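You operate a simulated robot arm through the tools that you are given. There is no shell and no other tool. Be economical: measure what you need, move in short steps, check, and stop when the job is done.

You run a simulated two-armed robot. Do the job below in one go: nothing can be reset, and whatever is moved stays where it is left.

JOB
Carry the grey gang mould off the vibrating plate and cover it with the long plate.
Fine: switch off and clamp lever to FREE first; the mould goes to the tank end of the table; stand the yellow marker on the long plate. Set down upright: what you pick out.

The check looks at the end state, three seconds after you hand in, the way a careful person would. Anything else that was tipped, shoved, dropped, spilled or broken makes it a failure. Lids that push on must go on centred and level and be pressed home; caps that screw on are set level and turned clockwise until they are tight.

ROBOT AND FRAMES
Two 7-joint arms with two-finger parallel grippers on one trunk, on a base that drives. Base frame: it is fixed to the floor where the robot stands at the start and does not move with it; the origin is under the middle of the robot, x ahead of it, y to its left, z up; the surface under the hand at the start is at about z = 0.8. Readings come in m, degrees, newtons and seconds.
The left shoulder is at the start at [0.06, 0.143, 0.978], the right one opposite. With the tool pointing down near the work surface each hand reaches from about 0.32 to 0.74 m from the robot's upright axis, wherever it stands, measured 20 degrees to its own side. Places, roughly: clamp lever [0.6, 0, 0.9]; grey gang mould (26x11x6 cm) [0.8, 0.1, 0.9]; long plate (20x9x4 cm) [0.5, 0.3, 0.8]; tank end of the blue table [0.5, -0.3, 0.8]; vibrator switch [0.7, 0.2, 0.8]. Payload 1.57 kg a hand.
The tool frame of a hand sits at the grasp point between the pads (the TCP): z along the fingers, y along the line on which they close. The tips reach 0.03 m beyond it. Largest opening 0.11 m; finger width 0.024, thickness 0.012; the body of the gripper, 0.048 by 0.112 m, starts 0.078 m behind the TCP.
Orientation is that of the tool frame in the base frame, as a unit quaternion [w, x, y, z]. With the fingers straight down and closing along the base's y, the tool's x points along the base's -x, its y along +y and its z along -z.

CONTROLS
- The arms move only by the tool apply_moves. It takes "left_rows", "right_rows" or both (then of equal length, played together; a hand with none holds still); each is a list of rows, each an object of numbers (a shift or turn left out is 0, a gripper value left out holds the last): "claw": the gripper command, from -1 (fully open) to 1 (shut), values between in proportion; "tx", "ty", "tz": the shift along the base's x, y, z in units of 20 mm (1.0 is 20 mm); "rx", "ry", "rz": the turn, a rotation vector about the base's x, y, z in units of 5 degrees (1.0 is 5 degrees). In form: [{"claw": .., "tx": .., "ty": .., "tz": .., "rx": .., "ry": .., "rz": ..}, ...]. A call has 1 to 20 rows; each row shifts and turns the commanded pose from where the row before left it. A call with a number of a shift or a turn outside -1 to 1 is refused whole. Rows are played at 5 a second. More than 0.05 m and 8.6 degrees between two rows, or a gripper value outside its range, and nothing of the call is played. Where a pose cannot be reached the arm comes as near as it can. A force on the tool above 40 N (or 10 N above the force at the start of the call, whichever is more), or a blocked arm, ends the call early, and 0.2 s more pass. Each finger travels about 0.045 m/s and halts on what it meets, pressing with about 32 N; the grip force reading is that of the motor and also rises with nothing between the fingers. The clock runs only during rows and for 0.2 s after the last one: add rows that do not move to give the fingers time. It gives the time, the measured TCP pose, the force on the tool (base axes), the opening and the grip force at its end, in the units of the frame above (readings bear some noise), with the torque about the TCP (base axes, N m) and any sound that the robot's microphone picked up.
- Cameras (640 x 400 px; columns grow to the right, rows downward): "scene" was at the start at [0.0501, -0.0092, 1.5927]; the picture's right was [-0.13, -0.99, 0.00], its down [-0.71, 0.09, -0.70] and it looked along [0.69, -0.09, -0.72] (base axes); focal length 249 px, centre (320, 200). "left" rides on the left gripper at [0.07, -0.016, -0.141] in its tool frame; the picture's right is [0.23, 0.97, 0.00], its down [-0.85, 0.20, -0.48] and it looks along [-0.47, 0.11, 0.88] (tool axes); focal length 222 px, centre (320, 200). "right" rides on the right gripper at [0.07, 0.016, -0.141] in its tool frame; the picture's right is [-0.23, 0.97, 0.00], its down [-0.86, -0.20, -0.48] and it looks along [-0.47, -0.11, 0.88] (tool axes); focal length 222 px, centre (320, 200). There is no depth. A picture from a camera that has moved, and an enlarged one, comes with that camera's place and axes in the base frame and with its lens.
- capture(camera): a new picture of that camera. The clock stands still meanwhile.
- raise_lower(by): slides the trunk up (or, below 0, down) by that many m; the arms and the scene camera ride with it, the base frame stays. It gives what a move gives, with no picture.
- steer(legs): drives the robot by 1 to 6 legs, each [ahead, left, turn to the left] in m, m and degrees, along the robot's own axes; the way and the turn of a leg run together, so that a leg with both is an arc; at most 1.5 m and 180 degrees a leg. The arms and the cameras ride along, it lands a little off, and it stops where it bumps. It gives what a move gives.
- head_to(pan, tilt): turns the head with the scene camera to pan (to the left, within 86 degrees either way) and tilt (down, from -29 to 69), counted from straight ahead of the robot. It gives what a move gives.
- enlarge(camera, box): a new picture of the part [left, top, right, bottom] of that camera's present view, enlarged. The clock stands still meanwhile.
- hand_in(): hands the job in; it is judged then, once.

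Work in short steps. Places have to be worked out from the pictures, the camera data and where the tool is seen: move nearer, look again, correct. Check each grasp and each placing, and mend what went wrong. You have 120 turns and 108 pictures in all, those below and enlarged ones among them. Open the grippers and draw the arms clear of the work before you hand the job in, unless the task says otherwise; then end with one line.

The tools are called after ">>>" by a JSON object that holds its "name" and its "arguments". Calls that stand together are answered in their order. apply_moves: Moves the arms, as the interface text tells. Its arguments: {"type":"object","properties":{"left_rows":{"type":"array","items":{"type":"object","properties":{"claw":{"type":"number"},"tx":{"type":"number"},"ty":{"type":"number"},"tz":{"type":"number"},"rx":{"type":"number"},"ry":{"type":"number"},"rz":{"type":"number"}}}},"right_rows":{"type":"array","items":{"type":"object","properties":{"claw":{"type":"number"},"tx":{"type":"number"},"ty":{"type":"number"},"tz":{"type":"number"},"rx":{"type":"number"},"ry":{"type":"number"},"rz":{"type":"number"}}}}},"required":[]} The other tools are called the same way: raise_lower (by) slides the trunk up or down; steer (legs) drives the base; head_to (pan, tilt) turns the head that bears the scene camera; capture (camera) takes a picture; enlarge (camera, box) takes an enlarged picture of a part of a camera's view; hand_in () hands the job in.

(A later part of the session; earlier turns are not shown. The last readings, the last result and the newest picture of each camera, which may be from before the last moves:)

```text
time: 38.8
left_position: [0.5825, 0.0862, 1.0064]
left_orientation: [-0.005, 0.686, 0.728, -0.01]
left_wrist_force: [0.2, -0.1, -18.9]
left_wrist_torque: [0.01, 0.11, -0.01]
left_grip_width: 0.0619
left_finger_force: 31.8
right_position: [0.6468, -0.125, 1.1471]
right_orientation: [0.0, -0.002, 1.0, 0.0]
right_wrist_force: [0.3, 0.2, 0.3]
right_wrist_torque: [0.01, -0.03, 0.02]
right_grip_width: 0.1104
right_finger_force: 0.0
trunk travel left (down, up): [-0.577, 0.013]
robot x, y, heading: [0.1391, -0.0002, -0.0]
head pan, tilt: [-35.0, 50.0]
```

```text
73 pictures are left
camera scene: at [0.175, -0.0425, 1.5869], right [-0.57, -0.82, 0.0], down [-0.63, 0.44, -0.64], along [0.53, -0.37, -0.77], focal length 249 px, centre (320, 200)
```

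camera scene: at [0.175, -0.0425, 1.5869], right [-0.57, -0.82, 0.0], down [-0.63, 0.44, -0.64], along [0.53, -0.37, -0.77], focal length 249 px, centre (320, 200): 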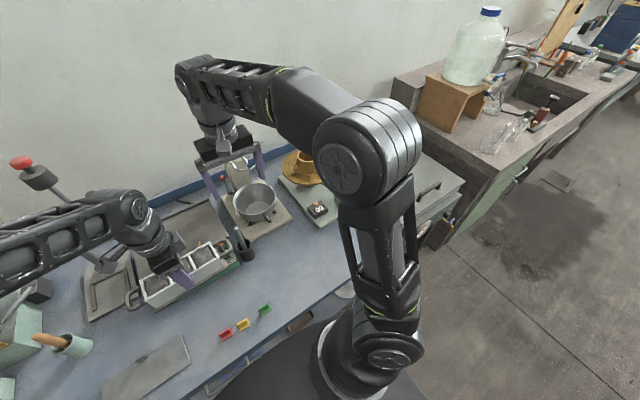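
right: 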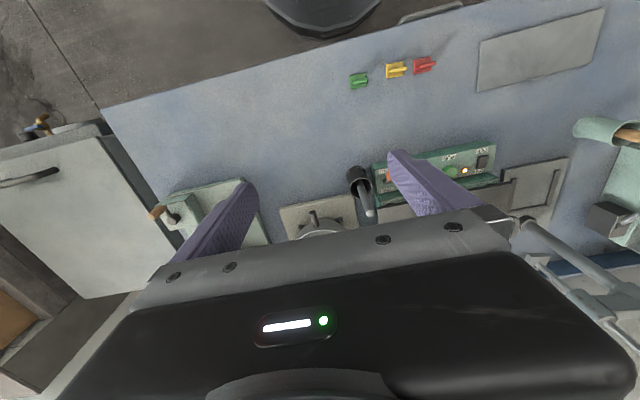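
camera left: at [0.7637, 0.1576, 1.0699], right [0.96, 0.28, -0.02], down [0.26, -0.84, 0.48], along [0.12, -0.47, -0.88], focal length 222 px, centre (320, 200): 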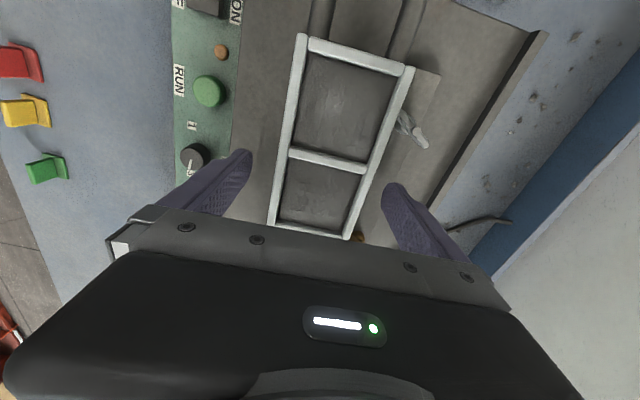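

The free area is in front of the mixer and flow table; the table's right end is at about y -0.6. I back off 10 cm and then sidestep right 22 cm, carrying the mould.

>>> {"name": "steer", "arguments": {"legs": [[-0.1, 0, 0], [0, -0.11, 0], [0, -0.11, 0]]}}

>>> {"name": "head_to", "arguments": {"pan": -25, "tilt": 55}}

>>> {"name": "capture", "arguments": {"camera": "scene"}}

>>> {"name": "capture", "arguments": {"camera": "right"}}

```text
time: 41.5
left_position: [0.4821, -0.1319, 1.0059]
left_orientation: [-0.004, 0.685, 0.728, -0.01]
left_wrist_force: [-0.3, -1.7, -19.0]
left_wrist_torque: [0.03, 0.13, -0.01]
left_grip_width: 0.0619
left_finger_force: 32.3
right_position: [0.5461, -0.3448, 1.1473]
right_orientation: [0.0, -0.001, 1.0, 0.0]
right_wrist_force: [-0.3, -0.5, 0.5]
right_wrist_torque: [0.07, 0.0, -0.01]
right_grip_width: 0.1099
right_finger_force: 0.1
trunk travel left (down, up): [-0.577, 0.013]
robot x, y, heading: [0.04, -0.2209, -0.0]
head pan, tilt: [-35.0, 50.0]
```

```text
time: 42.2
left_position: [0.481, -0.1322, 1.0057]
left_orientation: [-0.004, 0.685, 0.728, -0.009]
left_wrist_force: [-0.4, -0.4, -19.7]
left_wrist_torque: [0.0, 0.11, 0.01]
left_grip_width: 0.0621
left_finger_force: 31.9
right_position: [0.5454, -0.3427, 1.1471]
right_orientation: [0.0, -0.002, 1.0, -0.001]
right_wrist_force: [0.3, 0.0, 0.7]
right_wrist_torque: [0.01, -0.02, 0.03]
right_grip_width: 0.1102
right_finger_force: 0.2
trunk travel left (down, up): [-0.577, 0.013]
robot x, y, heading: [0.0407, -0.2214, 0.0]
head pan, tilt: [-25.0, 55.0]
```

```text
72 pictures are left
camera scene: at [0.0763, -0.2477, 1.5804], right [-0.42, -0.91, 0.0], down [-0.74, 0.34, -0.57], along [0.52, -0.24, -0.82], focal length 249 px, centre (320, 200)
```

scene: 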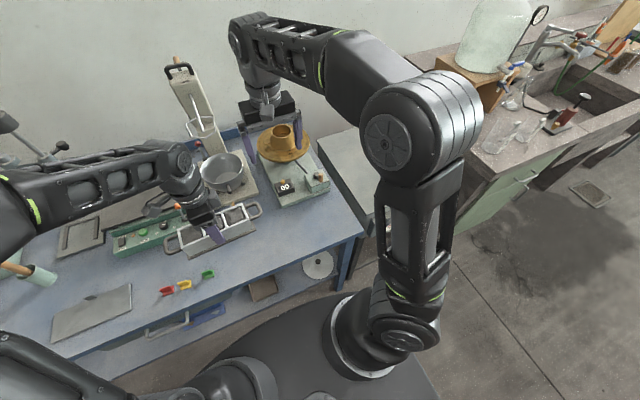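

```text
71 pictures are left
camera right: at [0.4767, -0.327, 1.2879], right [0.22, 0.97, 0.0], down [0.86, -0.2, 0.48], along [0.47, -0.11, -0.88], focal length 222 px, centre (320, 200)
```

right: 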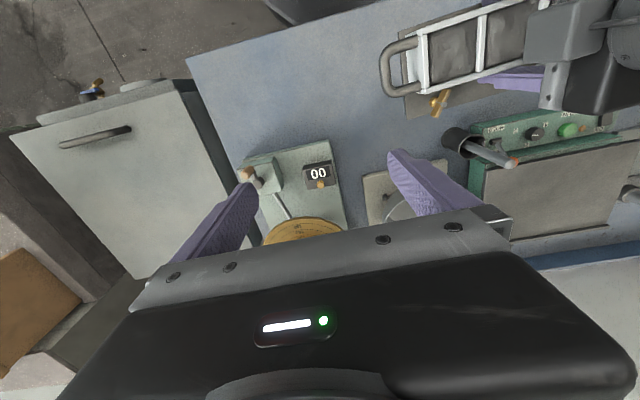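

The mould with its base plate hangs level. The right hand is above the set-down spot, so I move it outward and up, then sidestep another 12 cm.

>>> {"name": "apply_moves", "arguments": {"right_rows": [{"tz": 1, "ty": -1}, {"tz": 1, "ty": -1}, {"tz": 1, "ty": -1}, {"ty": -1}, {"ty": -1}, {}]}}

>>> {"name": "steer", "arguments": {"legs": [[0, -0.12, 0]]}}

>>> {"name": "capture", "arguments": {"camera": "scene"}}

>>> {"name": "capture", "arguments": {"camera": "right"}}

```text
time: 43.6
left_position: [0.4814, -0.1309, 1.0063]
left_orientation: [-0.004, 0.685, 0.728, -0.01]
left_wrist_force: [0.5, -0.2, -19.7]
left_wrist_torque: [0.02, 0.09, -0.01]
left_grip_width: 0.0618
left_finger_force: 31.8
right_position: [0.5534, -0.3959, 1.154]
right_orientation: [0.0, -0.002, 1.0, -0.001]
right_wrist_force: [-0.3, 0.2, -0.5]
right_wrist_torque: [0.0, 0.02, 0.01]
right_grip_width: 0.1101
right_finger_force: 0.0
right hand out of reach, approached as far as the arm can: row 1, 2, 3
trunk travel left (down, up): [-0.577, 0.013]
robot x, y, heading: [0.0411, -0.2159, 0.3]
head pan, tilt: [-25.0, 55.0]
```

```text
time: 44.9
left_position: [0.4816, -0.2532, 1.0049]
left_orientation: [-0.006, 0.685, 0.728, -0.009]
left_wrist_force: [0.3, -0.9, -19.5]
left_wrist_torque: [0.01, 0.1, 0.0]
left_grip_width: 0.0615
left_finger_force: 31.8
right_position: [0.5527, -0.5181, 1.1531]
right_orientation: [0.001, -0.002, 1.0, 0.0]
right_wrist_force: [0.2, -1.1, -0.3]
right_wrist_torque: [0.05, 0.0, -0.01]
right_grip_width: 0.11
right_finger_force: 0.0
trunk travel left (down, up): [-0.577, 0.013]
robot x, y, heading: [0.0373, -0.3395, 0.4]
head pan, tilt: [-25.0, 55.0]
```

```text
70 pictures are left
camera scene: at [0.0769, -0.3708, 1.5803], right [-0.42, -0.91, 0.0], down [-0.74, 0.34, -0.57], along [0.52, -0.24, -0.82], focal length 249 px, centre (320, 200)
```

scene: 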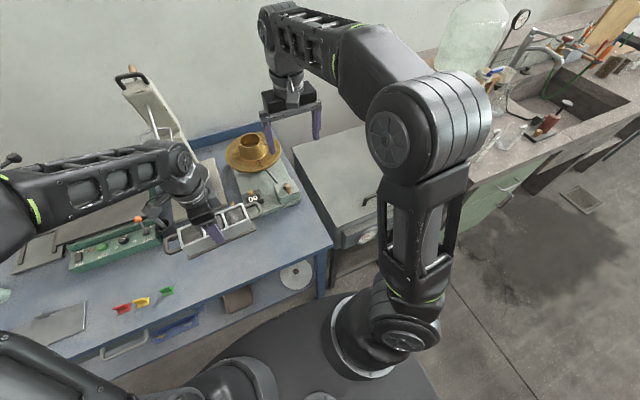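

```text
69 pictures are left
camera right: at [0.4834, -0.5023, 1.2938], right [0.22, 0.97, 0.0], down [0.86, -0.2, 0.48], along [0.47, -0.11, -0.88], focal length 222 px, centre (320, 200)
```

right: 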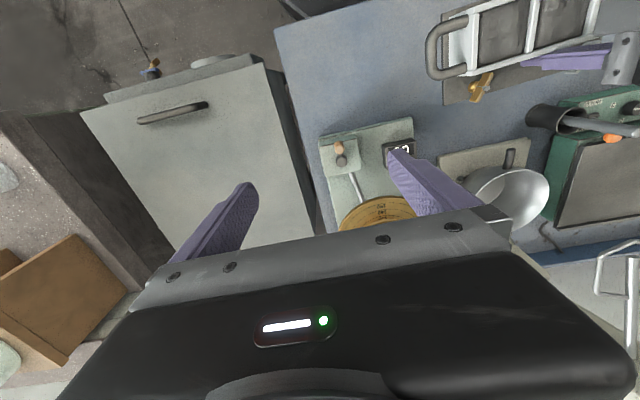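

All clear on the right. I shift the mould to about y -0.34 and lower to a few centimetres above the table.

>>> {"name": "apply_moves", "arguments": {"left_rows": [{"ty": -0.7}, {"ty": -0.7}, {"ty": -0.7}, {"ty": -0.7}, {"ty": -0.7}, {"ty": -0.7, "tz": -0.4}, {"tz": -0.7}, {"tz": -0.7}, {"tz": -0.7}, {"tz": -0.7}, {"tz": -0.7}, {"tz": -0.7}, {"tz": -0.7}, {"tz": -0.5}, {}, {}]}}

>>> {"name": "enlarge", "arguments": {"camera": "scene", "box": [120, 140, 344, 280]}}

>>> {"name": "capture", "arguments": {"camera": "right"}}

```text
time: 48.3
left_position: [0.4817, -0.3374, 0.8888]
left_orientation: [-0.005, 0.685, 0.728, -0.01]
left_wrist_force: [-0.2, -0.6, -19.9]
left_wrist_torque: [0.0, 0.08, 0.02]
left_grip_width: 0.0622
left_finger_force: 32.0
right_position: [0.5527, -0.5174, 1.1533]
right_orientation: [0.0, -0.001, 1.0, 0.0]
right_wrist_force: [-0.6, 0.6, 0.4]
right_wrist_torque: [-0.01, -0.08, 0.01]
right_grip_width: 0.1101
right_finger_force: 0.1
trunk travel left (down, up): [-0.577, 0.013]
robot x, y, heading: [0.0411, -0.341, 0.1]
head pan, tilt: [-25.0, 55.0]
```

```text
2.86 times, centred on (232, 210) of scene
camera zoom: at [0.0769, -0.3695, 1.5803], right [-0.42, -0.91, 0.0], down [-0.74, 0.34, -0.57], along [0.52, -0.24, -0.82], focal length 712 px, centre (571, 171)
```

zoom: 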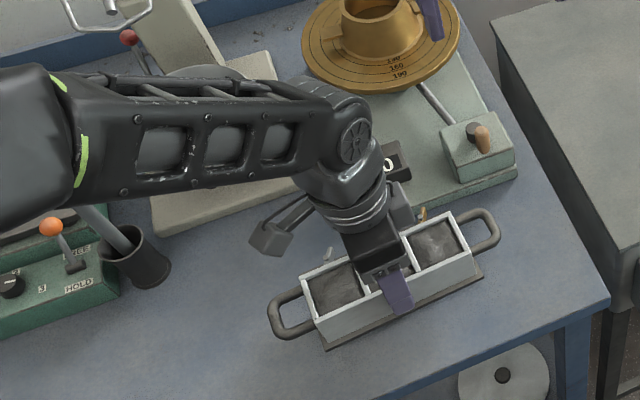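

```text
67 pictures are left
camera right: at [0.4834, -0.5012, 1.2939], right [0.22, 0.97, 0.0], down [0.86, -0.2, 0.48], along [0.47, -0.11, -0.88], focal length 222 px, centre (320, 200)
```

right: 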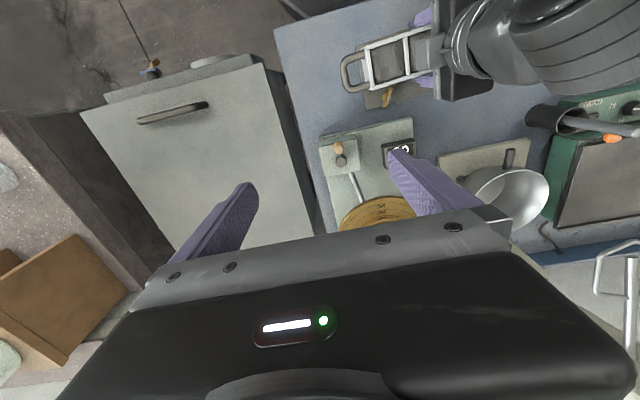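

The spot beneath is clear. I lower in small steps until the table takes the weight.

>>> {"name": "apply_moves", "arguments": {"left_rows": [{"tz": -0.5}, {"tz": -0.5}, {"tz": -0.3}, {"tz": -0.2}, {"tz": -0.15}, {}]}}

```text
time: 49.7
left_position: [0.4824, -0.3364, 0.8568]
left_orientation: [-0.004, 0.685, 0.728, -0.01]
left_wrist_force: [-0.2, -0.2, -20.7]
left_wrist_torque: [0.0, 0.13, 0.03]
left_grip_width: 0.0619
left_finger_force: 31.9
right_position: [0.5528, -0.5167, 1.1521]
right_orientation: [0.001, -0.002, 1.0, 0.0]
right_wrist_force: [-0.5, -0.3, -0.1]
right_wrist_torque: [-0.03, -0.02, 0.0]
right_grip_width: 0.1098
right_finger_force: 0.1
trunk travel left (down, up): [-0.577, 0.013]
robot x, y, heading: [0.039, -0.3378, 0.1]
head pan, tilt: [-25.0, 55.0]
```

No contact yet. I go on down in 2–3 mm steps.

>>> {"name": "apply_moves", "arguments": {"left_rows": [{"tz": -0.15}, {"tz": -0.15}, {"tz": -0.15}, {}]}}

>>> {"name": "enlarge", "arguments": {"camera": "scene", "box": [200, 190, 312, 270]}}

```text
time: 50.7
left_position: [0.482, -0.3371, 0.8484]
left_orientation: [-0.004, 0.685, 0.729, -0.009]
left_wrist_force: [-0.9, 1.4, -11.7]
left_wrist_torque: [0.62, -0.41, 0.24]
left_grip_width: 0.0618
left_finger_force: 32.0
right_position: [0.5521, -0.5176, 1.1543]
right_orientation: [0.0, -0.002, 1.0, 0.0]
right_wrist_force: [0.3, -0.6, -1.1]
right_wrist_torque: [0.01, -0.04, -0.01]
right_grip_width: 0.11
right_finger_force: 0.1
trunk travel left (down, up): [-0.577, 0.013]
robot x, y, heading: [0.0398, -0.3416, -0.1]
head pan, tilt: [-25.0, 55.0]
```

```text
5.00 times, centred on (256, 230) of scene
camera zoom: at [0.0761, -0.3694, 1.5805], right [-0.42, -0.91, 0.0], down [-0.74, 0.34, -0.57], along [0.52, -0.24, -0.82], focal length 1245 px, centre (640, 50)
```

zoom: 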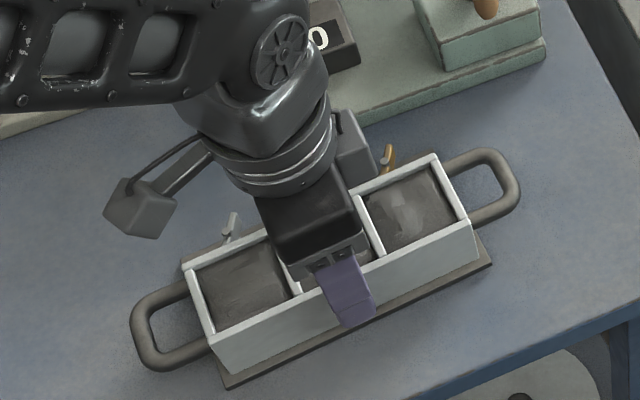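

Contact has begun (weight partly taken). I lower a little more until it is unloaded, then open slowly and lift away.

>>> {"name": "apply_moves", "arguments": {"left_rows": [{"tz": -0.1}, {"tz": -0.1}, {}, {}]}}

```text
time: 51.7
left_position: [0.4813, -0.3373, 0.8449]
left_orientation: [-0.003, 0.685, 0.728, -0.009]
left_wrist_force: [-1.4, 2.0, 20.7]
left_wrist_torque: [0.05, -1.32, 0.08]
left_grip_width: 0.0626
left_finger_force: 31.9
right_position: [0.5506, -0.5166, 1.1544]
right_orientation: [0.001, -0.002, 1.0, 0.0]
right_wrist_force: [-0.1, -0.4, 0.2]
right_wrist_torque: [0.01, 0.0, 0.0]
right_grip_width: 0.1101
right_finger_force: 0.1
trunk travel left (down, up): [-0.577, 0.013]
robot x, y, heading: [0.0405, -0.3406, 0.1]
head pan, tilt: [-25.0, 55.0]
```

It is fully down. I ease the pressure, open and lift straight up.

>>> {"name": "apply_moves", "arguments": {"left_rows": [{"tz": 0.1}, {"claw": 0.3}, {"claw": -0.3}, {"claw": -1}, {}, {}, {}, {"tz": 0.5}, {"tz": 1}, {"tz": 1}, {"tz": 1}, {"tz": 1}, {"tz": 1}, {"tz": 1}, {"tz": 1}, {"tz": 1}, {}]}}

>>> {"name": "capture", "arguments": {"camera": "left"}}

>>> {"name": "enlarge", "arguments": {"camera": "scene", "box": [200, 190, 312, 270]}}

```text
time: 55.3
left_position: [0.4816, -0.3379, 1.0157]
left_orientation: [-0.004, 0.685, 0.728, -0.009]
left_wrist_force: [0.0, 1.0, -0.1]
left_wrist_torque: [0.01, 0.0, -0.01]
left_grip_width: 0.1098
left_finger_force: 0.0
right_position: [0.552, -0.5177, 1.1522]
right_orientation: [0.0, -0.002, 1.0, 0.001]
right_wrist_force: [0.1, -0.1, 0.4]
right_wrist_torque: [-0.01, -0.07, -0.05]
right_grip_width: 0.1099
right_finger_force: 0.0
trunk travel left (down, up): [-0.577, 0.013]
robot x, y, heading: [0.0383, -0.3378, 0.4]
head pan, tilt: [-25.0, 55.0]
```

```text
65 pictures are left
camera left: at [0.4636, -0.2678, 1.1554], right [0.96, 0.29, -0.02], down [0.26, -0.84, 0.48], along [0.12, -0.47, -0.88], focal length 222 px, centre (320, 200)
```

left: 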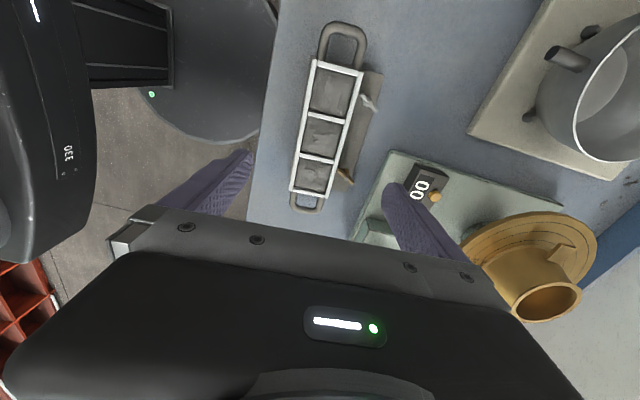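

```text
5.00 times, centred on (256, 230) of scene
camera zoom: at [0.0755, -0.3695, 1.5804], right [-0.42, -0.91, 0.0], down [-0.74, 0.34, -0.57], along [0.52, -0.24, -0.82], focal length 1245 px, centre (640, 50)
```

zoom: 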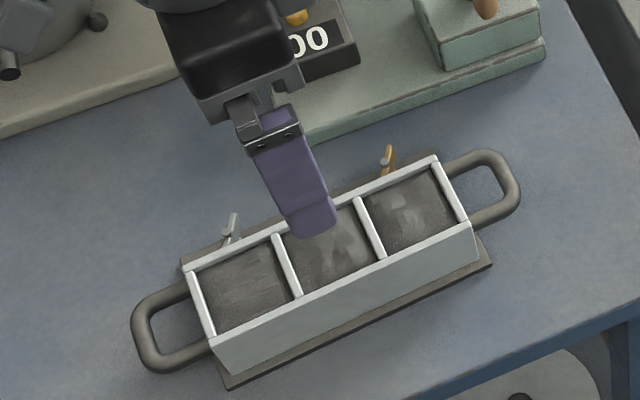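

The mould stands upright at about [0.482, -0.336], rim z about 0.86. Now I drive left to the long plate, in legs, to look at its tab closely.

>>> {"name": "apply_moves", "arguments": {"left_rows": [{"tz": 1}, {"tz": 1}, {"tz": 1}, {}]}}

>>> {"name": "steer", "arguments": {"legs": [[0, 0.24, 0], [0, 0.24, 0]]}}

>>> {"name": "head_to", "arguments": {"pan": 20, "tilt": 60}}

>>> {"name": "capture", "arguments": {"camera": "scene"}}

>>> {"name": "capture", "arguments": {"camera": "left"}}

```text
time: 56.3
left_position: [0.4809, -0.3355, 1.0764]
left_orientation: [-0.004, 0.686, 0.728, -0.009]
left_wrist_force: [0.6, 0.1, -0.5]
left_wrist_torque: [-0.02, -0.04, -0.03]
left_grip_width: 0.1101
left_finger_force: 0.0
right_position: [0.552, -0.5176, 1.1527]
right_orientation: [0.001, -0.001, 1.0, 0.0]
right_wrist_force: [-0.1, -0.6, -0.3]
right_wrist_torque: [-0.04, 0.0, 0.02]
right_grip_width: 0.11
right_finger_force: 0.1
trunk travel left (down, up): [-0.577, 0.013]
robot x, y, heading: [0.0386, -0.3388, 0.4]
head pan, tilt: [-25.0, 55.0]
```

```text
time: 59.5
left_position: [0.4809, 0.1482, 1.0754]
left_orientation: [-0.004, 0.685, 0.728, -0.01]
left_wrist_force: [0.5, 1.0, 0.6]
left_wrist_torque: [-0.03, -0.02, 0.0]
left_grip_width: 0.11
left_finger_force: 0.2
right_position: [0.5506, -0.0333, 1.1528]
right_orientation: [0.0, -0.002, 1.0, 0.0]
right_wrist_force: [-0.4, -0.4, -0.1]
right_wrist_torque: [-0.02, -0.01, 0.01]
right_grip_width: 0.1103
right_finger_force: 0.0
trunk travel left (down, up): [-0.577, 0.013]
robot x, y, heading: [0.0348, 0.1427, 0.2]
head pan, tilt: [-25.0, 55.0]
```

```text
time: 60.6
left_position: [0.4798, 0.1465, 1.0759]
left_orientation: [-0.004, 0.686, 0.728, -0.01]
left_wrist_force: [-0.7, -0.1, 0.5]
left_wrist_torque: [0.01, -0.01, 0.0]
left_grip_width: 0.1104
left_finger_force: 0.1
right_position: [0.5493, -0.0343, 1.1545]
right_orientation: [-0.001, -0.002, 1.0, -0.001]
right_wrist_force: [-0.2, 0.6, -0.6]
right_wrist_torque: [-0.01, 0.01, 0.01]
right_grip_width: 0.1097
right_finger_force: 0.0
trunk travel left (down, up): [-0.577, 0.013]
robot x, y, heading: [0.0393, 0.1485, 0.3]
head pan, tilt: [20.0, 60.0]
```

```text
63 pictures are left
camera scene: at [0.0709, 0.1671, 1.5744], right [0.34, -0.94, 0.0], down [-0.81, -0.3, -0.5], along [0.47, 0.17, -0.87], focal length 249 px, centre (320, 200)
```

scene: 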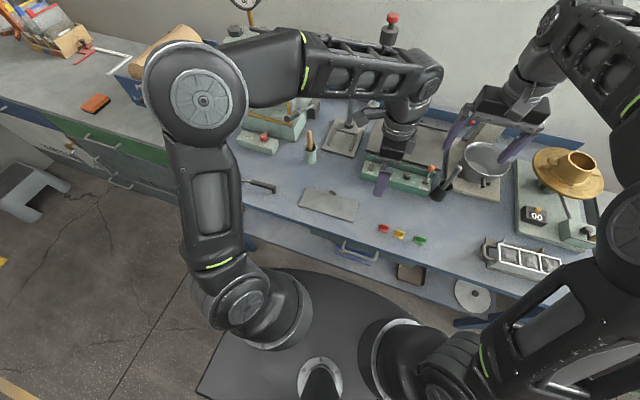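

```text
62 pictures are left
camera left: at [0.4613, 0.217, 1.2157], right [0.96, 0.28, -0.02], down [0.26, -0.84, 0.48], along [0.12, -0.47, -0.88], focal length 222 px, centre (320, 200)
```

left: 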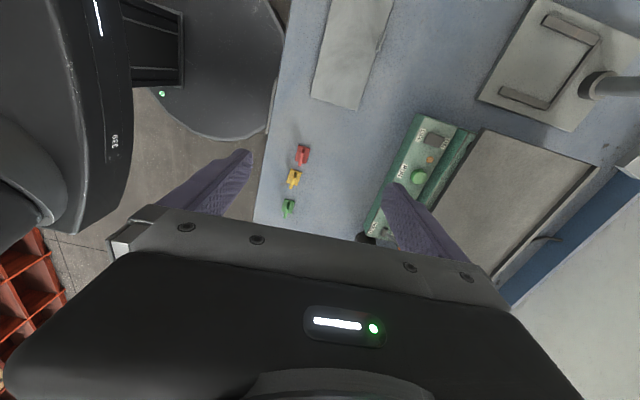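

The plate is partly in view. I move the left hand over its left side to view it whole.

>>> {"name": "apply_moves", "arguments": {"left_rows": [{"ty": 1}, {"ty": 1}, {"ty": 1}, {"ty": 1}, {"ty": 1}, {"ty": 1}, {"ty": 1}, {"ty": 1}, {"ty": 1}, {"ty": 1}, {"tz": -1}, {"tz": -1}, {}]}}

>>> {"name": "capture", "arguments": {"camera": "left"}}

>>> {"name": "enlarge", "arguments": {"camera": "scene", "box": [280, 170, 392, 240]}}

```text
time: 63.4
left_position: [0.4798, 0.3475, 1.036]
left_orientation: [-0.005, 0.686, 0.728, -0.01]
left_wrist_force: [0.0, 0.1, -0.8]
left_wrist_torque: [0.0, -0.03, 0.01]
left_grip_width: 0.11
left_finger_force: 0.2
right_position: [0.5498, -0.034, 1.1534]
right_orientation: [0.0, -0.002, 1.0, 0.0]
right_wrist_force: [0.0, 0.0, -0.2]
right_wrist_torque: [0.06, 0.0, 0.01]
right_grip_width: 0.1099
right_finger_force: 0.0
trunk travel left (down, up): [-0.577, 0.013]
robot x, y, heading: [0.0369, 0.1438, 0.2]
head pan, tilt: [20.0, 60.0]
```

```text
61 pictures are left
camera left: at [0.4611, 0.4169, 1.176], right [0.96, 0.29, -0.02], down [0.26, -0.84, 0.48], along [0.12, -0.47, -0.88], focal length 222 px, centre (320, 200)
```

left: 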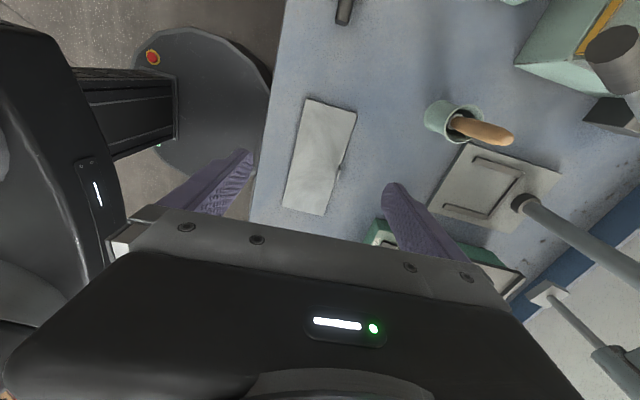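

```text
5.71 times, centred on (336, 205) of scene
camera zoom: at [0.0708, 0.1672, 1.5744], right [0.34, -0.94, 0.0], down [-0.81, -0.3, -0.5], along [0.47, 0.17, -0.87], focal length 1423 px, centre (229, 171)
```

zoom: 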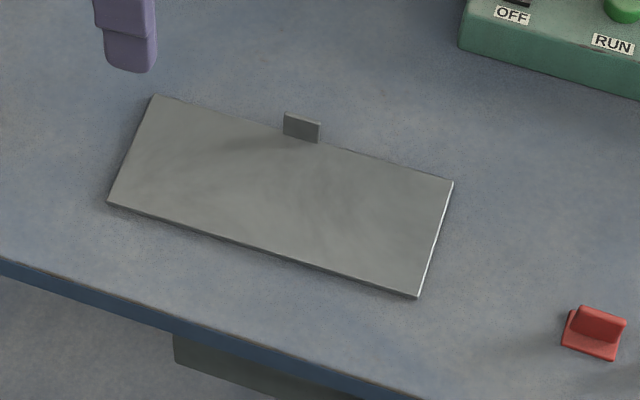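

The plate lies at centre about [0.484, 0.284], yaw about 1 degree, with an upright tab in the middle of its far edge at about [0.525, 0.284] rising to about z 0.835. I move above the tab.

>>> {"name": "apply_moves", "arguments": {"left_rows": [{"ty": -1, "tx": 0.7, "rz": -0.5}, {"ty": -1, "tx": 0.7}, {"ty": -1, "tx": 0.8}, {"ty": -0.2, "tz": -1}, {"tz": -1, "claw": -0.2}, {"tz": -1}, {"tz": -1}, {"tz": -1}, {}]}}

>>> {"name": "capture", "arguments": {"camera": "left"}}

>>> {"name": "enlarge", "arguments": {"camera": "scene", "box": [280, 150, 392, 220]}}

```text
time: 65.4
left_position: [0.5249, 0.2843, 0.936]
left_orientation: [-0.004, 0.702, 0.712, -0.01]
left_wrist_force: [-0.4, -0.2, -0.5]
left_wrist_torque: [0.04, 0.01, -0.03]
left_grip_width: 0.0659
left_finger_force: 0.1
right_position: [0.5496, -0.035, 1.1538]
right_orientation: [0.001, -0.001, 1.0, 0.001]
right_wrist_force: [0.5, -0.7, 0.0]
right_wrist_torque: [0.01, -0.01, 0.0]
right_grip_width: 0.1099
right_finger_force: 0.2
trunk travel left (down, up): [-0.577, 0.013]
robot x, y, heading: [0.0378, 0.1408, 0.2]
head pan, tilt: [20.0, 60.0]
```

```text
59 pictures are left
camera left: at [0.5088, 0.3544, 1.0755], right [0.97, 0.24, -0.02], down [0.22, -0.85, 0.48], along [0.1, -0.47, -0.88], focal length 222 px, centre (320, 200)
```

left: 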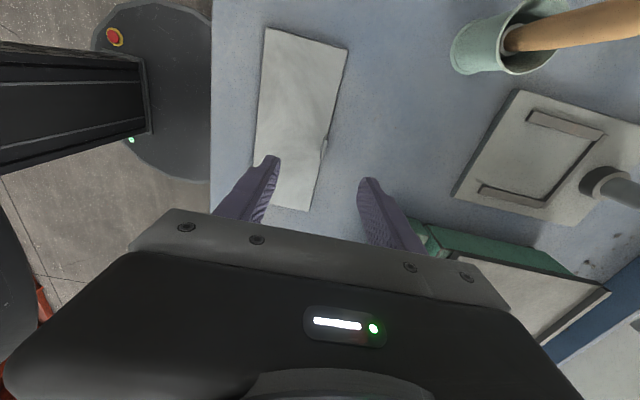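

```text
5.71 times, centred on (336, 185) of scene
camera zoom: at [0.0707, 0.1672, 1.5744], right [0.34, -0.94, 0.0], down [-0.81, -0.3, -0.5], along [0.47, 0.17, -0.87], focal length 1423 px, centre (229, 286)
```

zoom: 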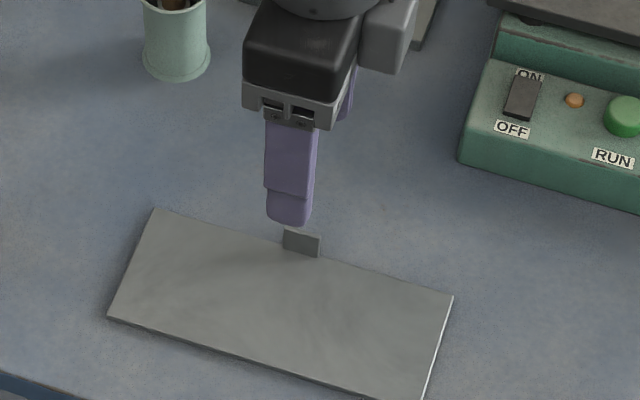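

Tab calculated at [0.524, 0.286] – in line with the hand. A close look at the tab before descending.

>>> {"name": "enlarge", "arguments": {"camera": "left", "box": [250, 90, 410, 240]}}

```text
2.67 times, centred on (330, 165) of left
camera zoom: at [0.5088, 0.3544, 1.0755], right [0.97, 0.24, -0.02], down [0.22, -0.85, 0.48], along [0.1, -0.47, -0.88], focal length 592 px, centre (293, 293)
```

zoom: 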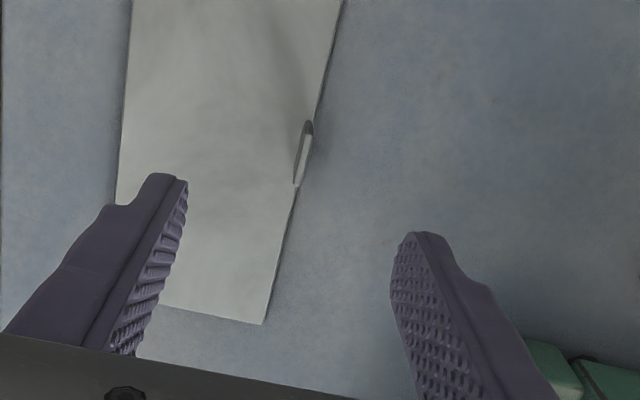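

Aligned. I descend so the tips stop about 7 mm above the plate, then close on the tab.

>>> {"name": "apply_moves", "arguments": {"left_rows": [{"ty": 0.1, "tz": -1}, {"tz": -1}, {"tz": -1}, {"tz": -1}, {"tz": -0.6}, {}]}}

>>> {"name": "apply_moves", "arguments": {"left_rows": [{"claw": 1}, {}, {}, {}, {}, {}]}}

>>> {"name": "enlarge", "arguments": {"camera": "left", "box": [220, 50, 420, 240]}}

```text
time: 66.8
left_position: [0.5235, 0.2845, 0.8417]
left_orientation: [-0.004, 0.701, 0.713, -0.01]
left_wrist_force: [0.1, 0.8, 0.7]
left_wrist_torque: [0.0, 0.01, 0.02]
left_grip_width: 0.066
left_finger_force: 0.0
right_position: [0.5502, -0.034, 1.1545]
right_orientation: [0.0, -0.003, 1.0, 0.0]
right_wrist_force: [-0.3, 0.3, -0.5]
right_wrist_torque: [0.02, -0.03, 0.02]
right_grip_width: 0.1099
right_finger_force: 0.1
trunk travel left (down, up): [-0.577, 0.013]
robot x, y, heading: [0.036, 0.1434, 0.0]
head pan, tilt: [20.0, 60.0]
```

```text
time: 68.2
left_position: [0.5251, 0.2858, 0.8417]
left_orientation: [-0.003, 0.702, 0.712, -0.009]
left_wrist_force: [3.7, 0.8, 1.6]
left_wrist_torque: [0.01, -0.46, 0.01]
left_grip_width: 0.0039
left_finger_force: 24.8
right_position: [0.5501, -0.0351, 1.1531]
right_orientation: [0.0, -0.002, 1.0, -0.001]
right_wrist_force: [0.0, -0.2, 0.1]
right_wrist_torque: [0.03, -0.03, -0.02]
right_grip_width: 0.1102
right_finger_force: 0.0
trunk travel left (down, up): [-0.577, 0.013]
robot x, y, heading: [0.0389, 0.1443, 0.2]
head pan, tilt: [20.0, 60.0]
```

```text
2.11 times, centred on (320, 145) of left
camera zoom: at [0.5083, 0.3547, 0.9821], right [0.97, 0.24, -0.02], down [0.22, -0.85, 0.48], along [0.1, -0.47, -0.88], focal length 468 px, centre (320, 316)
```

zoom: 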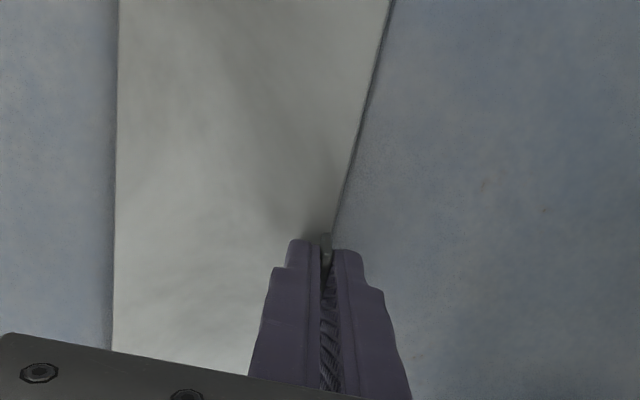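

The tab is pinched (gap 3.9 mm). I lift a little and check weight and level.

>>> {"name": "apply_moves", "arguments": {"left_rows": [{"tz": 0.3}, {"tz": 0.5}, {"tz": 0.5}, {"tz": 0.5}, {}, {}]}}

>>> {"name": "enlarge", "arguments": {"camera": "scene", "box": [270, 140, 414, 230]}}

>>> {"name": "capture", "arguments": {"camera": "left"}}

```text
time: 69.6
left_position: [0.5234, 0.2834, 0.8805]
left_orientation: [-0.005, 0.701, 0.713, -0.009]
left_wrist_force: [-0.1, -0.7, -6.6]
left_wrist_torque: [0.03, -0.31, 0.0]
left_grip_width: 0.0037
left_finger_force: 24.7
right_position: [0.5499, -0.0341, 1.1533]
right_orientation: [0.001, -0.002, 1.0, 0.0]
right_wrist_force: [-0.2, 0.1, -0.7]
right_wrist_torque: [0.03, 0.0, 0.03]
right_grip_width: 0.11
right_finger_force: 0.1
trunk travel left (down, up): [-0.577, 0.013]
robot x, y, heading: [0.0392, 0.146, 0.2]
head pan, tilt: [20.0, 60.0]
```

```text
4.44 times, centred on (342, 185) of scene
camera zoom: at [0.0714, 0.1674, 1.5743], right [0.34, -0.94, 0.0], down [-0.81, -0.3, -0.5], along [0.47, 0.17, -0.87], focal length 1107 px, centre (222, 267)
```

zoom: 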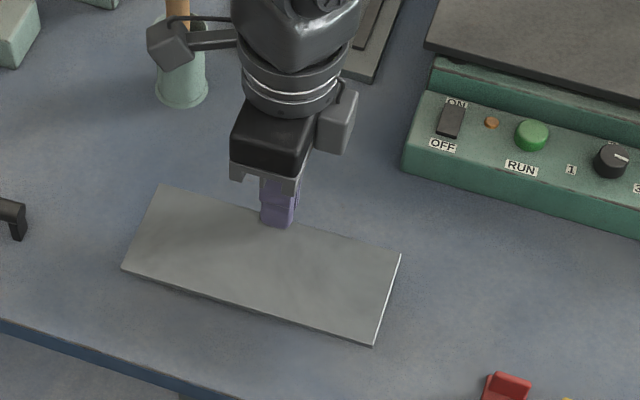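

```text
54 pictures are left
camera left: at [0.5081, 0.356, 1.0195], right [0.97, 0.24, -0.02], down [0.22, -0.85, 0.48], along [0.1, -0.47, -0.88], focal length 222 px, centre (320, 200)
```

left: 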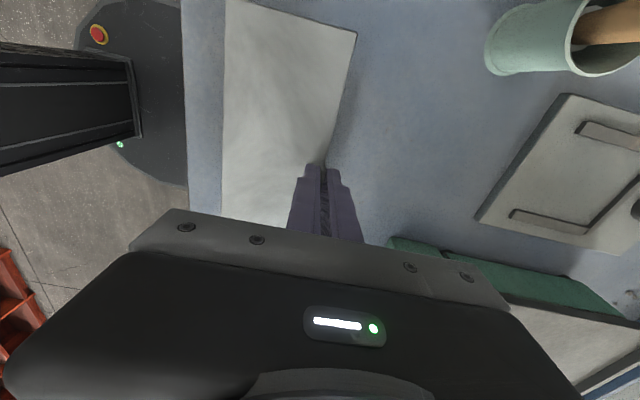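

The plate hangs level (0.67 kg). I raise it to about z 1.0 and drive back to the right.

>>> {"name": "apply_moves", "arguments": {"left_rows": [{"tz": 0.7}, {"tz": 0.9}, {"tz": 0.9}, {"tz": 0.9}, {"tz": 0.9}, {"tz": 0.9}, {"tz": 0.8}, {}]}}

>>> {"name": "steer", "arguments": {"legs": [[0, -0.16, 0], [0, -0.16, 0], [0, -0.16, 0]]}}

>>> {"name": "head_to", "arguments": {"pan": -10, "tilt": 60}}

>>> {"name": "capture", "arguments": {"camera": "scene"}}

```text
time: 71.4
left_position: [0.5231, 0.2871, 1.0011]
left_orientation: [-0.005, 0.701, 0.713, -0.01]
left_wrist_force: [-0.2, 0.5, -8.5]
left_wrist_torque: [0.0, -0.32, 0.03]
left_grip_width: 0.0037
left_finger_force: 24.6
right_position: [0.5518, -0.0346, 1.155]
right_orientation: [0.0, -0.003, 1.0, 0.0]
right_wrist_force: [0.6, 0.6, -0.2]
right_wrist_torque: [-0.01, 0.01, 0.0]
right_grip_width: 0.11
right_finger_force: 0.1
trunk travel left (down, up): [-0.577, 0.013]
robot x, y, heading: [0.0415, 0.1473, -0.0]
head pan, tilt: [20.0, 60.0]
```

```text
time: 74.8
left_position: [0.5247, -0.1919, 1.001]
left_orientation: [-0.005, 0.701, 0.713, -0.009]
left_wrist_force: [0.2, -1.5, -6.9]
left_wrist_torque: [0.03, -0.29, 0.01]
left_grip_width: 0.0039
left_finger_force: 25.1
right_position: [0.5527, -0.513, 1.1537]
right_orientation: [0.0, -0.002, 1.0, 0.0]
right_wrist_force: [0.1, -0.4, 0.0]
right_wrist_torque: [0.03, 0.0, -0.02]
right_grip_width: 0.1098
right_finger_force: 0.1
trunk travel left (down, up): [-0.577, 0.013]
robot x, y, heading: [0.0381, -0.3335, 0.2]
head pan, tilt: [20.0, 60.0]
```

```text
time: 75.8
left_position: [0.5245, -0.1919, 1.0007]
left_orientation: [-0.004, 0.701, 0.713, -0.01]
left_wrist_force: [-0.2, -0.1, -8.3]
left_wrist_torque: [0.03, -0.33, -0.03]
left_grip_width: 0.0037
left_finger_force: 24.9
right_position: [0.5524, -0.5128, 1.1536]
right_orientation: [0.0, -0.002, 1.0, -0.001]
right_wrist_force: [-1.2, -0.2, 0.3]
right_wrist_torque: [-0.01, 0.01, 0.01]
right_grip_width: 0.1103
right_finger_force: 0.1
trunk travel left (down, up): [-0.577, 0.013]
robot x, y, heading: [0.0394, -0.3327, 0.4]
head pan, tilt: [-10.0, 60.0]
```

```text
53 pictures are left
camera scene: at [0.0761, -0.3448, 1.5743], right [-0.17, -0.99, 0.0], down [-0.85, 0.15, -0.5], along [0.49, -0.08, -0.87], focal length 249 px, centre (320, 200)
```

scene: 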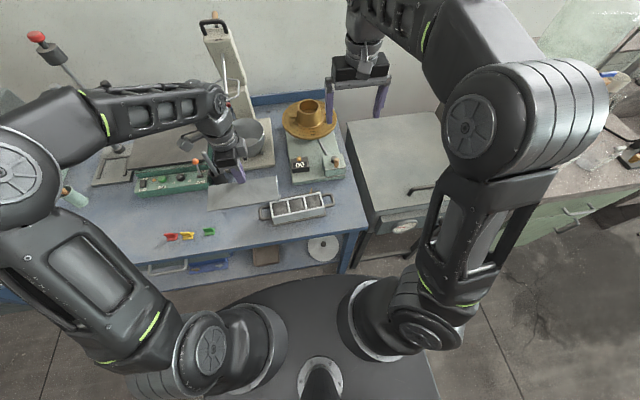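

Before bringing the plate over, I check the mould's position and the height of its clamps with an enlarged view.

>>> {"name": "enlarge", "arguments": {"camera": "scene", "box": [240, 160, 352, 230]}}

>>> {"name": "capture", "arguments": {"camera": "left"}}

>>> {"name": "capture", "arguments": {"camera": "right"}}

```text
5.71 times, centred on (296, 195) of scene
camera zoom: at [0.0761, -0.3448, 1.5743], right [-0.17, -0.99, 0.0], down [-0.85, 0.15, -0.5], along [0.49, -0.08, -0.87], focal length 1423 px, centre (457, 229)
```

zoom: 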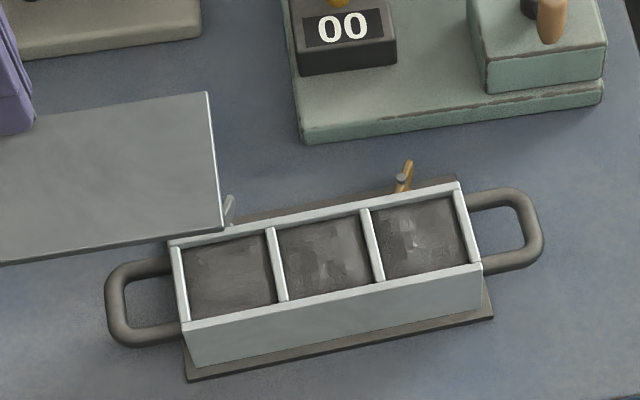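

```text
51 pictures are left
camera left: at [0.5094, -0.1209, 1.1407], right [0.97, 0.24, -0.02], down [0.22, -0.85, 0.48], along [0.1, -0.47, -0.88], focal length 222 px, centre (320, 200)
```

left: 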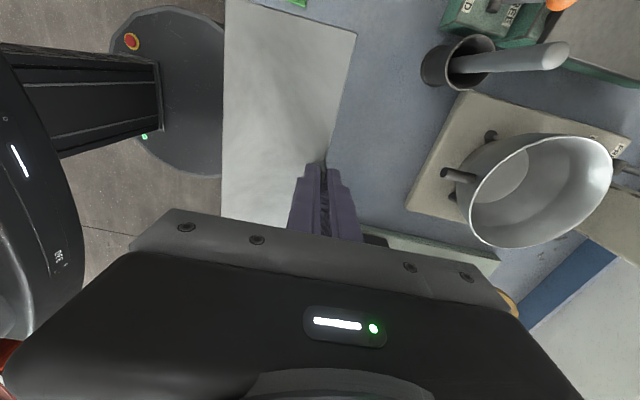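

```text
50 pictures are left
camera right: at [0.4825, -0.4957, 1.2943], right [0.22, 0.97, 0.0], down [0.86, -0.2, 0.48], along [0.47, -0.11, -0.88], focal length 222 px, centre (320, 200)
```

right: 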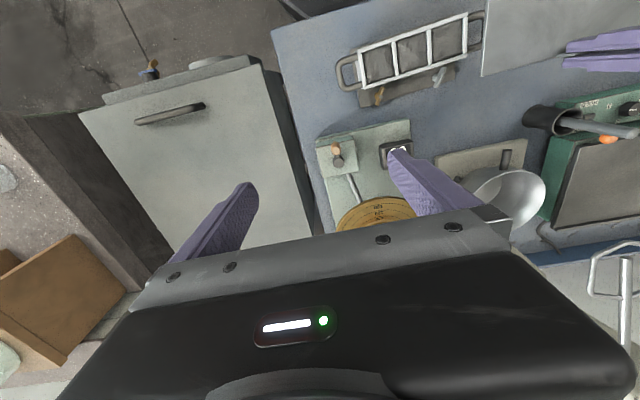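

The clamps are just below the rim (about 0.845), so nothing stands in the plate's way. I bring the plate over the mould (hand target about [0.519, -0.333]), turned 2 degrees to match, and down to a couple of centimetres above.

>>> {"name": "apply_moves", "arguments": {"left_rows": [{"ty": -0.9, "tx": -0.14, "rz": 0.45}, {"ty": -0.9, "tx": -0.14}, {"ty": -0.9}, {"ty": -0.9}, {"ty": -0.9}, {"ty": -0.9}, {"ty": -0.9}, {"ty": -0.75}, {"tz": -0.7}, {"tz": -0.7}, {"tz": -0.7}, {"tz": -0.7}, {"tz": -0.7}, {}, {}]}}

>>> {"name": "enlarge", "arguments": {"camera": "scene", "box": [240, 160, 352, 230]}}

>>> {"name": "enlarge", "arguments": {"camera": "right", "box": [310, 0, 510, 125]}}

>>> {"name": "capture", "arguments": {"camera": "left"}}

```text
time: 79.0
left_position: [0.5199, -0.332, 0.9297]
left_orientation: [-0.004, 0.687, 0.726, -0.009]
left_wrist_force: [-1.1, -0.1, -8.5]
left_wrist_torque: [0.03, -0.3, 0.01]
left_grip_width: 0.0039
left_finger_force: 24.9
right_position: [0.5524, -0.5115, 1.1529]
right_orientation: [0.0, -0.002, 1.0, 0.0]
right_wrist_force: [0.8, 0.1, -1.2]
right_wrist_torque: [0.0, 0.01, -0.01]
right_grip_width: 0.1101
right_finger_force: 0.0
trunk travel left (down, up): [-0.577, 0.013]
robot x, y, heading: [0.0383, -0.3373, 0.3]
head pan, tilt: [-10.0, 60.0]
```

```text
5.71 times, centred on (296, 195) of scene
camera zoom: at [0.0762, -0.345, 1.5743], right [-0.17, -0.99, 0.0], down [-0.85, 0.15, -0.5], along [0.49, -0.09, -0.87], focal length 1423 px, centre (457, 229)
```

zoom: 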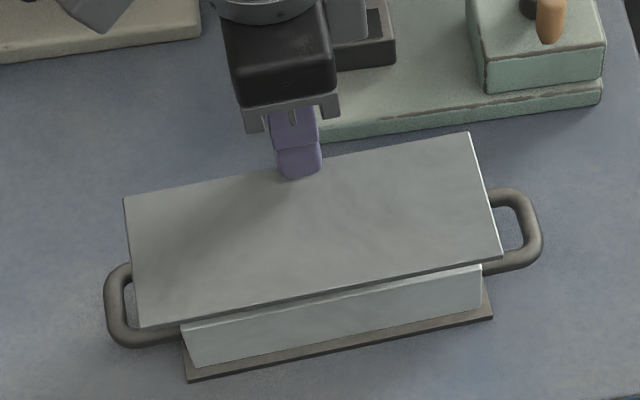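

```text
3.20 times, centred on (410, 62) of right
camera zoom: at [0.4826, -0.4958, 1.2942], right [0.22, 0.97, 0.0], down [0.86, -0.2, 0.48], along [0.47, -0.11, -0.88], focal length 711 px, centre (32, 640)
```

zoom: 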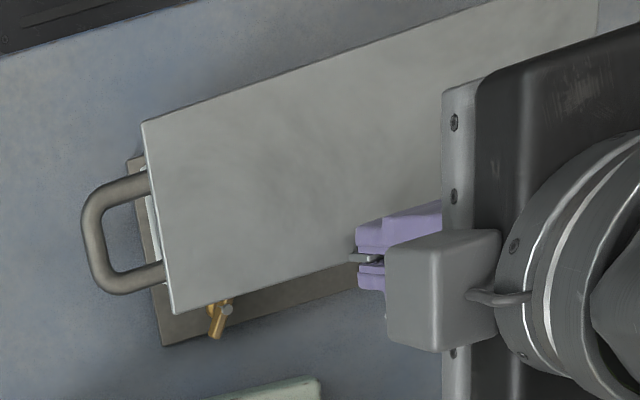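

```text
47 pictures are left
camera left: at [0.502, -0.2619, 1.0691], right [0.96, 0.28, -0.02], down [0.26, -0.84, 0.48], along [0.12, -0.47, -0.88], focal length 222 px, centre (320, 200)
```

left: 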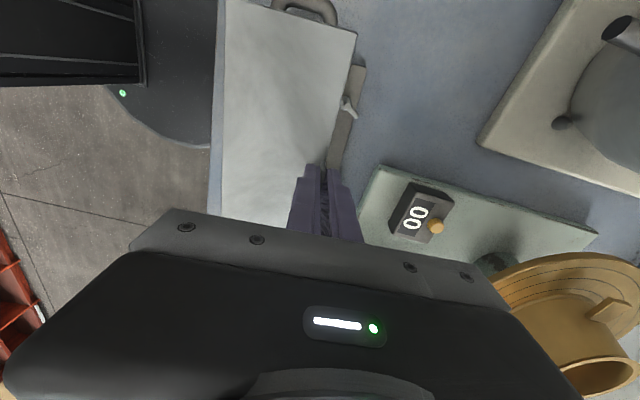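

By the corner comparison the plate is centred in x and about 6 mm too far left; yaw matches. I correct and lower gently.

>>> {"name": "apply_moves", "arguments": {"left_rows": [{"ty": -0.3}, {"tz": -0.4}, {"tz": -0.4}, {"tz": -0.25}, {"tz": -0.15}, {}]}}

>>> {"name": "enlarge", "arguments": {"camera": "scene", "box": [240, 160, 352, 230]}}

```text
time: 80.4
left_position: [0.519, -0.3381, 0.9058]
left_orientation: [-0.004, 0.687, 0.726, -0.01]
left_wrist_force: [0.1, -0.4, -7.4]
left_wrist_torque: [0.03, -0.31, 0.01]
left_grip_width: 0.0038
left_finger_force: 25.2
right_position: [0.5517, -0.5112, 1.1553]
right_orientation: [0.0, -0.002, 1.0, 0.0]
right_wrist_force: [-0.7, 0.3, -0.6]
right_wrist_torque: [0.0, 0.0, 0.02]
right_grip_width: 0.1102
right_finger_force: 0.0
trunk travel left (down, up): [-0.577, 0.013]
robot x, y, heading: [0.0402, -0.3349, 0.1]
head pan, tilt: [-10.0, 60.0]
```

```text
5.71 times, centred on (296, 195) of scene
camera zoom: at [0.0761, -0.345, 1.5743], right [-0.17, -0.99, 0.0], down [-0.85, 0.15, -0.5], along [0.49, -0.09, -0.87], focal length 1423 px, centre (457, 229)
```

zoom: 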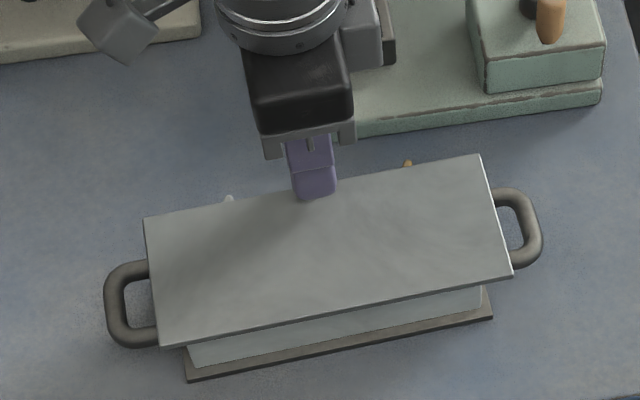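

The plate now sits centred on the mould in the picture. I lower the last few millimetres to contact.

>>> {"name": "apply_moves", "arguments": {"left_rows": [{"tz": -0.1}, {"tz": -0.1}, {}]}}

```text
time: 81.2
left_position: [0.5193, -0.3379, 0.9011]
left_orientation: [-0.004, 0.687, 0.726, -0.009]
left_wrist_force: [-0.2, -0.1, -8.0]
left_wrist_torque: [0.01, -0.29, 0.0]
left_grip_width: 0.0037
left_finger_force: 24.2
right_position: [0.5521, -0.512, 1.1537]
right_orientation: [0.0, -0.002, 1.0, 0.0]
right_wrist_force: [0.4, 0.7, 0.2]
right_wrist_torque: [-0.03, 0.02, 0.0]
right_grip_width: 0.1098
right_finger_force: 0.0
trunk travel left (down, up): [-0.577, 0.013]
robot x, y, heading: [0.0385, -0.3337, 0.0]
head pan, tilt: [-10.0, 60.0]
```

No contact yet; a few more 2 mm steps.

>>> {"name": "apply_moves", "arguments": {"left_rows": [{"tz": -0.1}, {"tz": -0.1}, {}]}}

>>> {"name": "enlarge", "arguments": {"camera": "scene", "box": [240, 160, 352, 230]}}

```text
time: 82.0
left_position: [0.5187, -0.3386, 0.8989]
left_orientation: [-0.005, 0.687, 0.727, -0.009]
left_wrist_force: [-0.3, 1.1, -3.6]
left_wrist_torque: [-0.23, -0.26, -0.04]
left_grip_width: 0.0042
left_finger_force: 24.6
right_position: [0.5522, -0.5116, 1.1541]
right_orientation: [0.001, -0.002, 1.0, 0.0]
right_wrist_force: [0.4, -0.1, 0.0]
right_wrist_torque: [0.0, 0.02, 0.01]
right_grip_width: 0.1099
right_finger_force: 0.1
trunk travel left (down, up): [-0.577, 0.013]
robot x, y, heading: [0.0415, -0.3351, 0.0]
head pan, tilt: [-10.0, 60.0]
```

```text
5.71 times, centred on (296, 195) of scene
camera zoom: at [0.0757, -0.3448, 1.5744], right [-0.17, -0.99, 0.0], down [-0.85, 0.15, -0.5], along [0.49, -0.09, -0.87], focal length 1423 px, centre (457, 229)
```

zoom: 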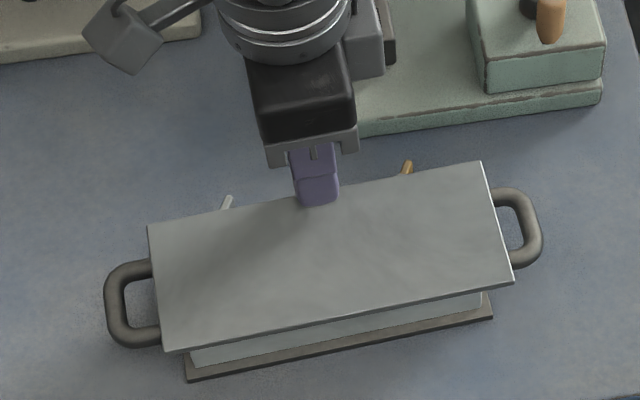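

Contact started on one side. I lower 2–3 mm more so it rests fully, then release and rise.

>>> {"name": "apply_moves", "arguments": {"left_rows": [{"tz": -0.1}, {"tz": -0.05}, {}]}}

>>> {"name": "apply_moves", "arguments": {"left_rows": [{"claw": 0.8}, {"claw": 0.5}, {"claw": 0.3}, {}, {}, {"tz": 0.5}, {"tz": 1}, {"tz": 1}, {"tz": 1}, {"tz": 1}, {"tz": 1}, {"tz": 1}, {}]}}

>>> {"name": "enlarge", "arguments": {"camera": "scene", "box": [240, 160, 352, 230]}}

>>> {"name": "enlarge", "arguments": {"camera": "right", "box": [310, 0, 510, 125]}}

```text
time: 82.8
left_position: [0.5198, -0.3392, 0.8948]
left_orientation: [-0.002, 0.687, 0.726, -0.008]
left_wrist_force: [3.3, -1.2, 15.7]
left_wrist_torque: [0.0, -0.26, -0.01]
left_grip_width: 0.0042
left_finger_force: 24.9
right_position: [0.5509, -0.5114, 1.1536]
right_orientation: [0.002, -0.001, 1.0, 0.001]
right_wrist_force: [0.7, -0.1, 0.8]
right_wrist_torque: [0.02, -0.02, -0.01]
right_grip_width: 0.1101
right_finger_force: 0.1
trunk travel left (down, up): [-0.577, 0.013]
robot x, y, heading: [0.0381, -0.334, 0.3]
head pan, tilt: [-10.0, 60.0]
```

```text
time: 85.6
left_position: [0.5177, -0.3407, 1.0288]
left_orientation: [-0.004, 0.687, 0.727, -0.009]
left_wrist_force: [0.6, 0.3, -0.7]
left_wrist_torque: [0.0, 0.03, 0.01]
left_grip_width: 0.0383
left_finger_force: 0.1
right_position: [0.552, -0.5113, 1.1533]
right_orientation: [-0.001, -0.002, 1.0, -0.001]
right_wrist_force: [-0.1, 0.0, -0.1]
right_wrist_torque: [0.03, -0.01, 0.01]
right_grip_width: 0.11
right_finger_force: 0.1
trunk travel left (down, up): [-0.577, 0.013]
robot x, y, heading: [0.0411, -0.3328, 0.4]
head pan, tilt: [-10.0, 60.0]
```

```text
5.71 times, centred on (296, 195) of scene
camera zoom: at [0.0756, -0.345, 1.5744], right [-0.17, -0.99, 0.0], down [-0.85, 0.15, -0.5], along [0.49, -0.09, -0.87], focal length 1423 px, centre (457, 229)
```

zoom: 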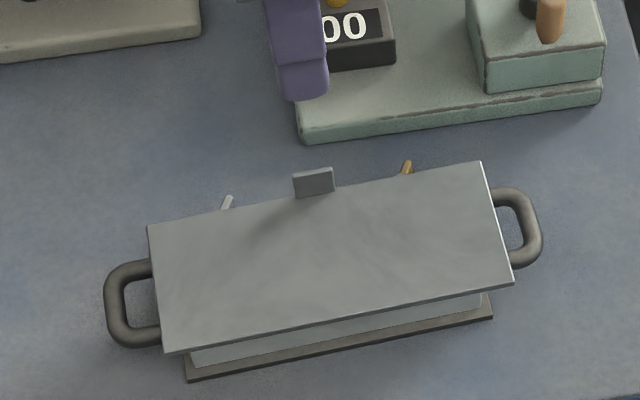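

```text
3.20 times, centred on (410, 62) of right
camera zoom: at [0.4822, -0.4958, 1.2944], right [0.22, 0.97, 0.0], down [0.86, -0.2, 0.48], along [0.47, -0.11, -0.88], focal length 711 px, centre (32, 640)
```

zoom: 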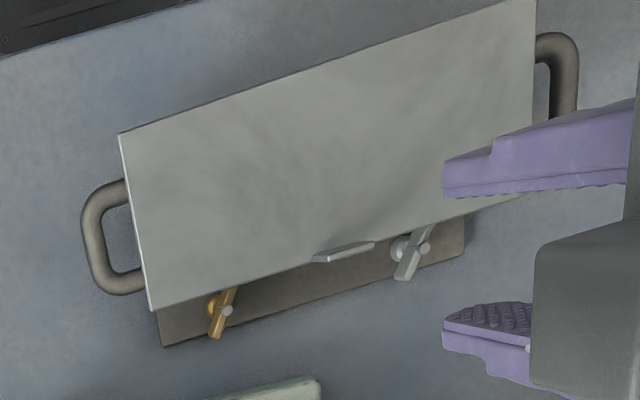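

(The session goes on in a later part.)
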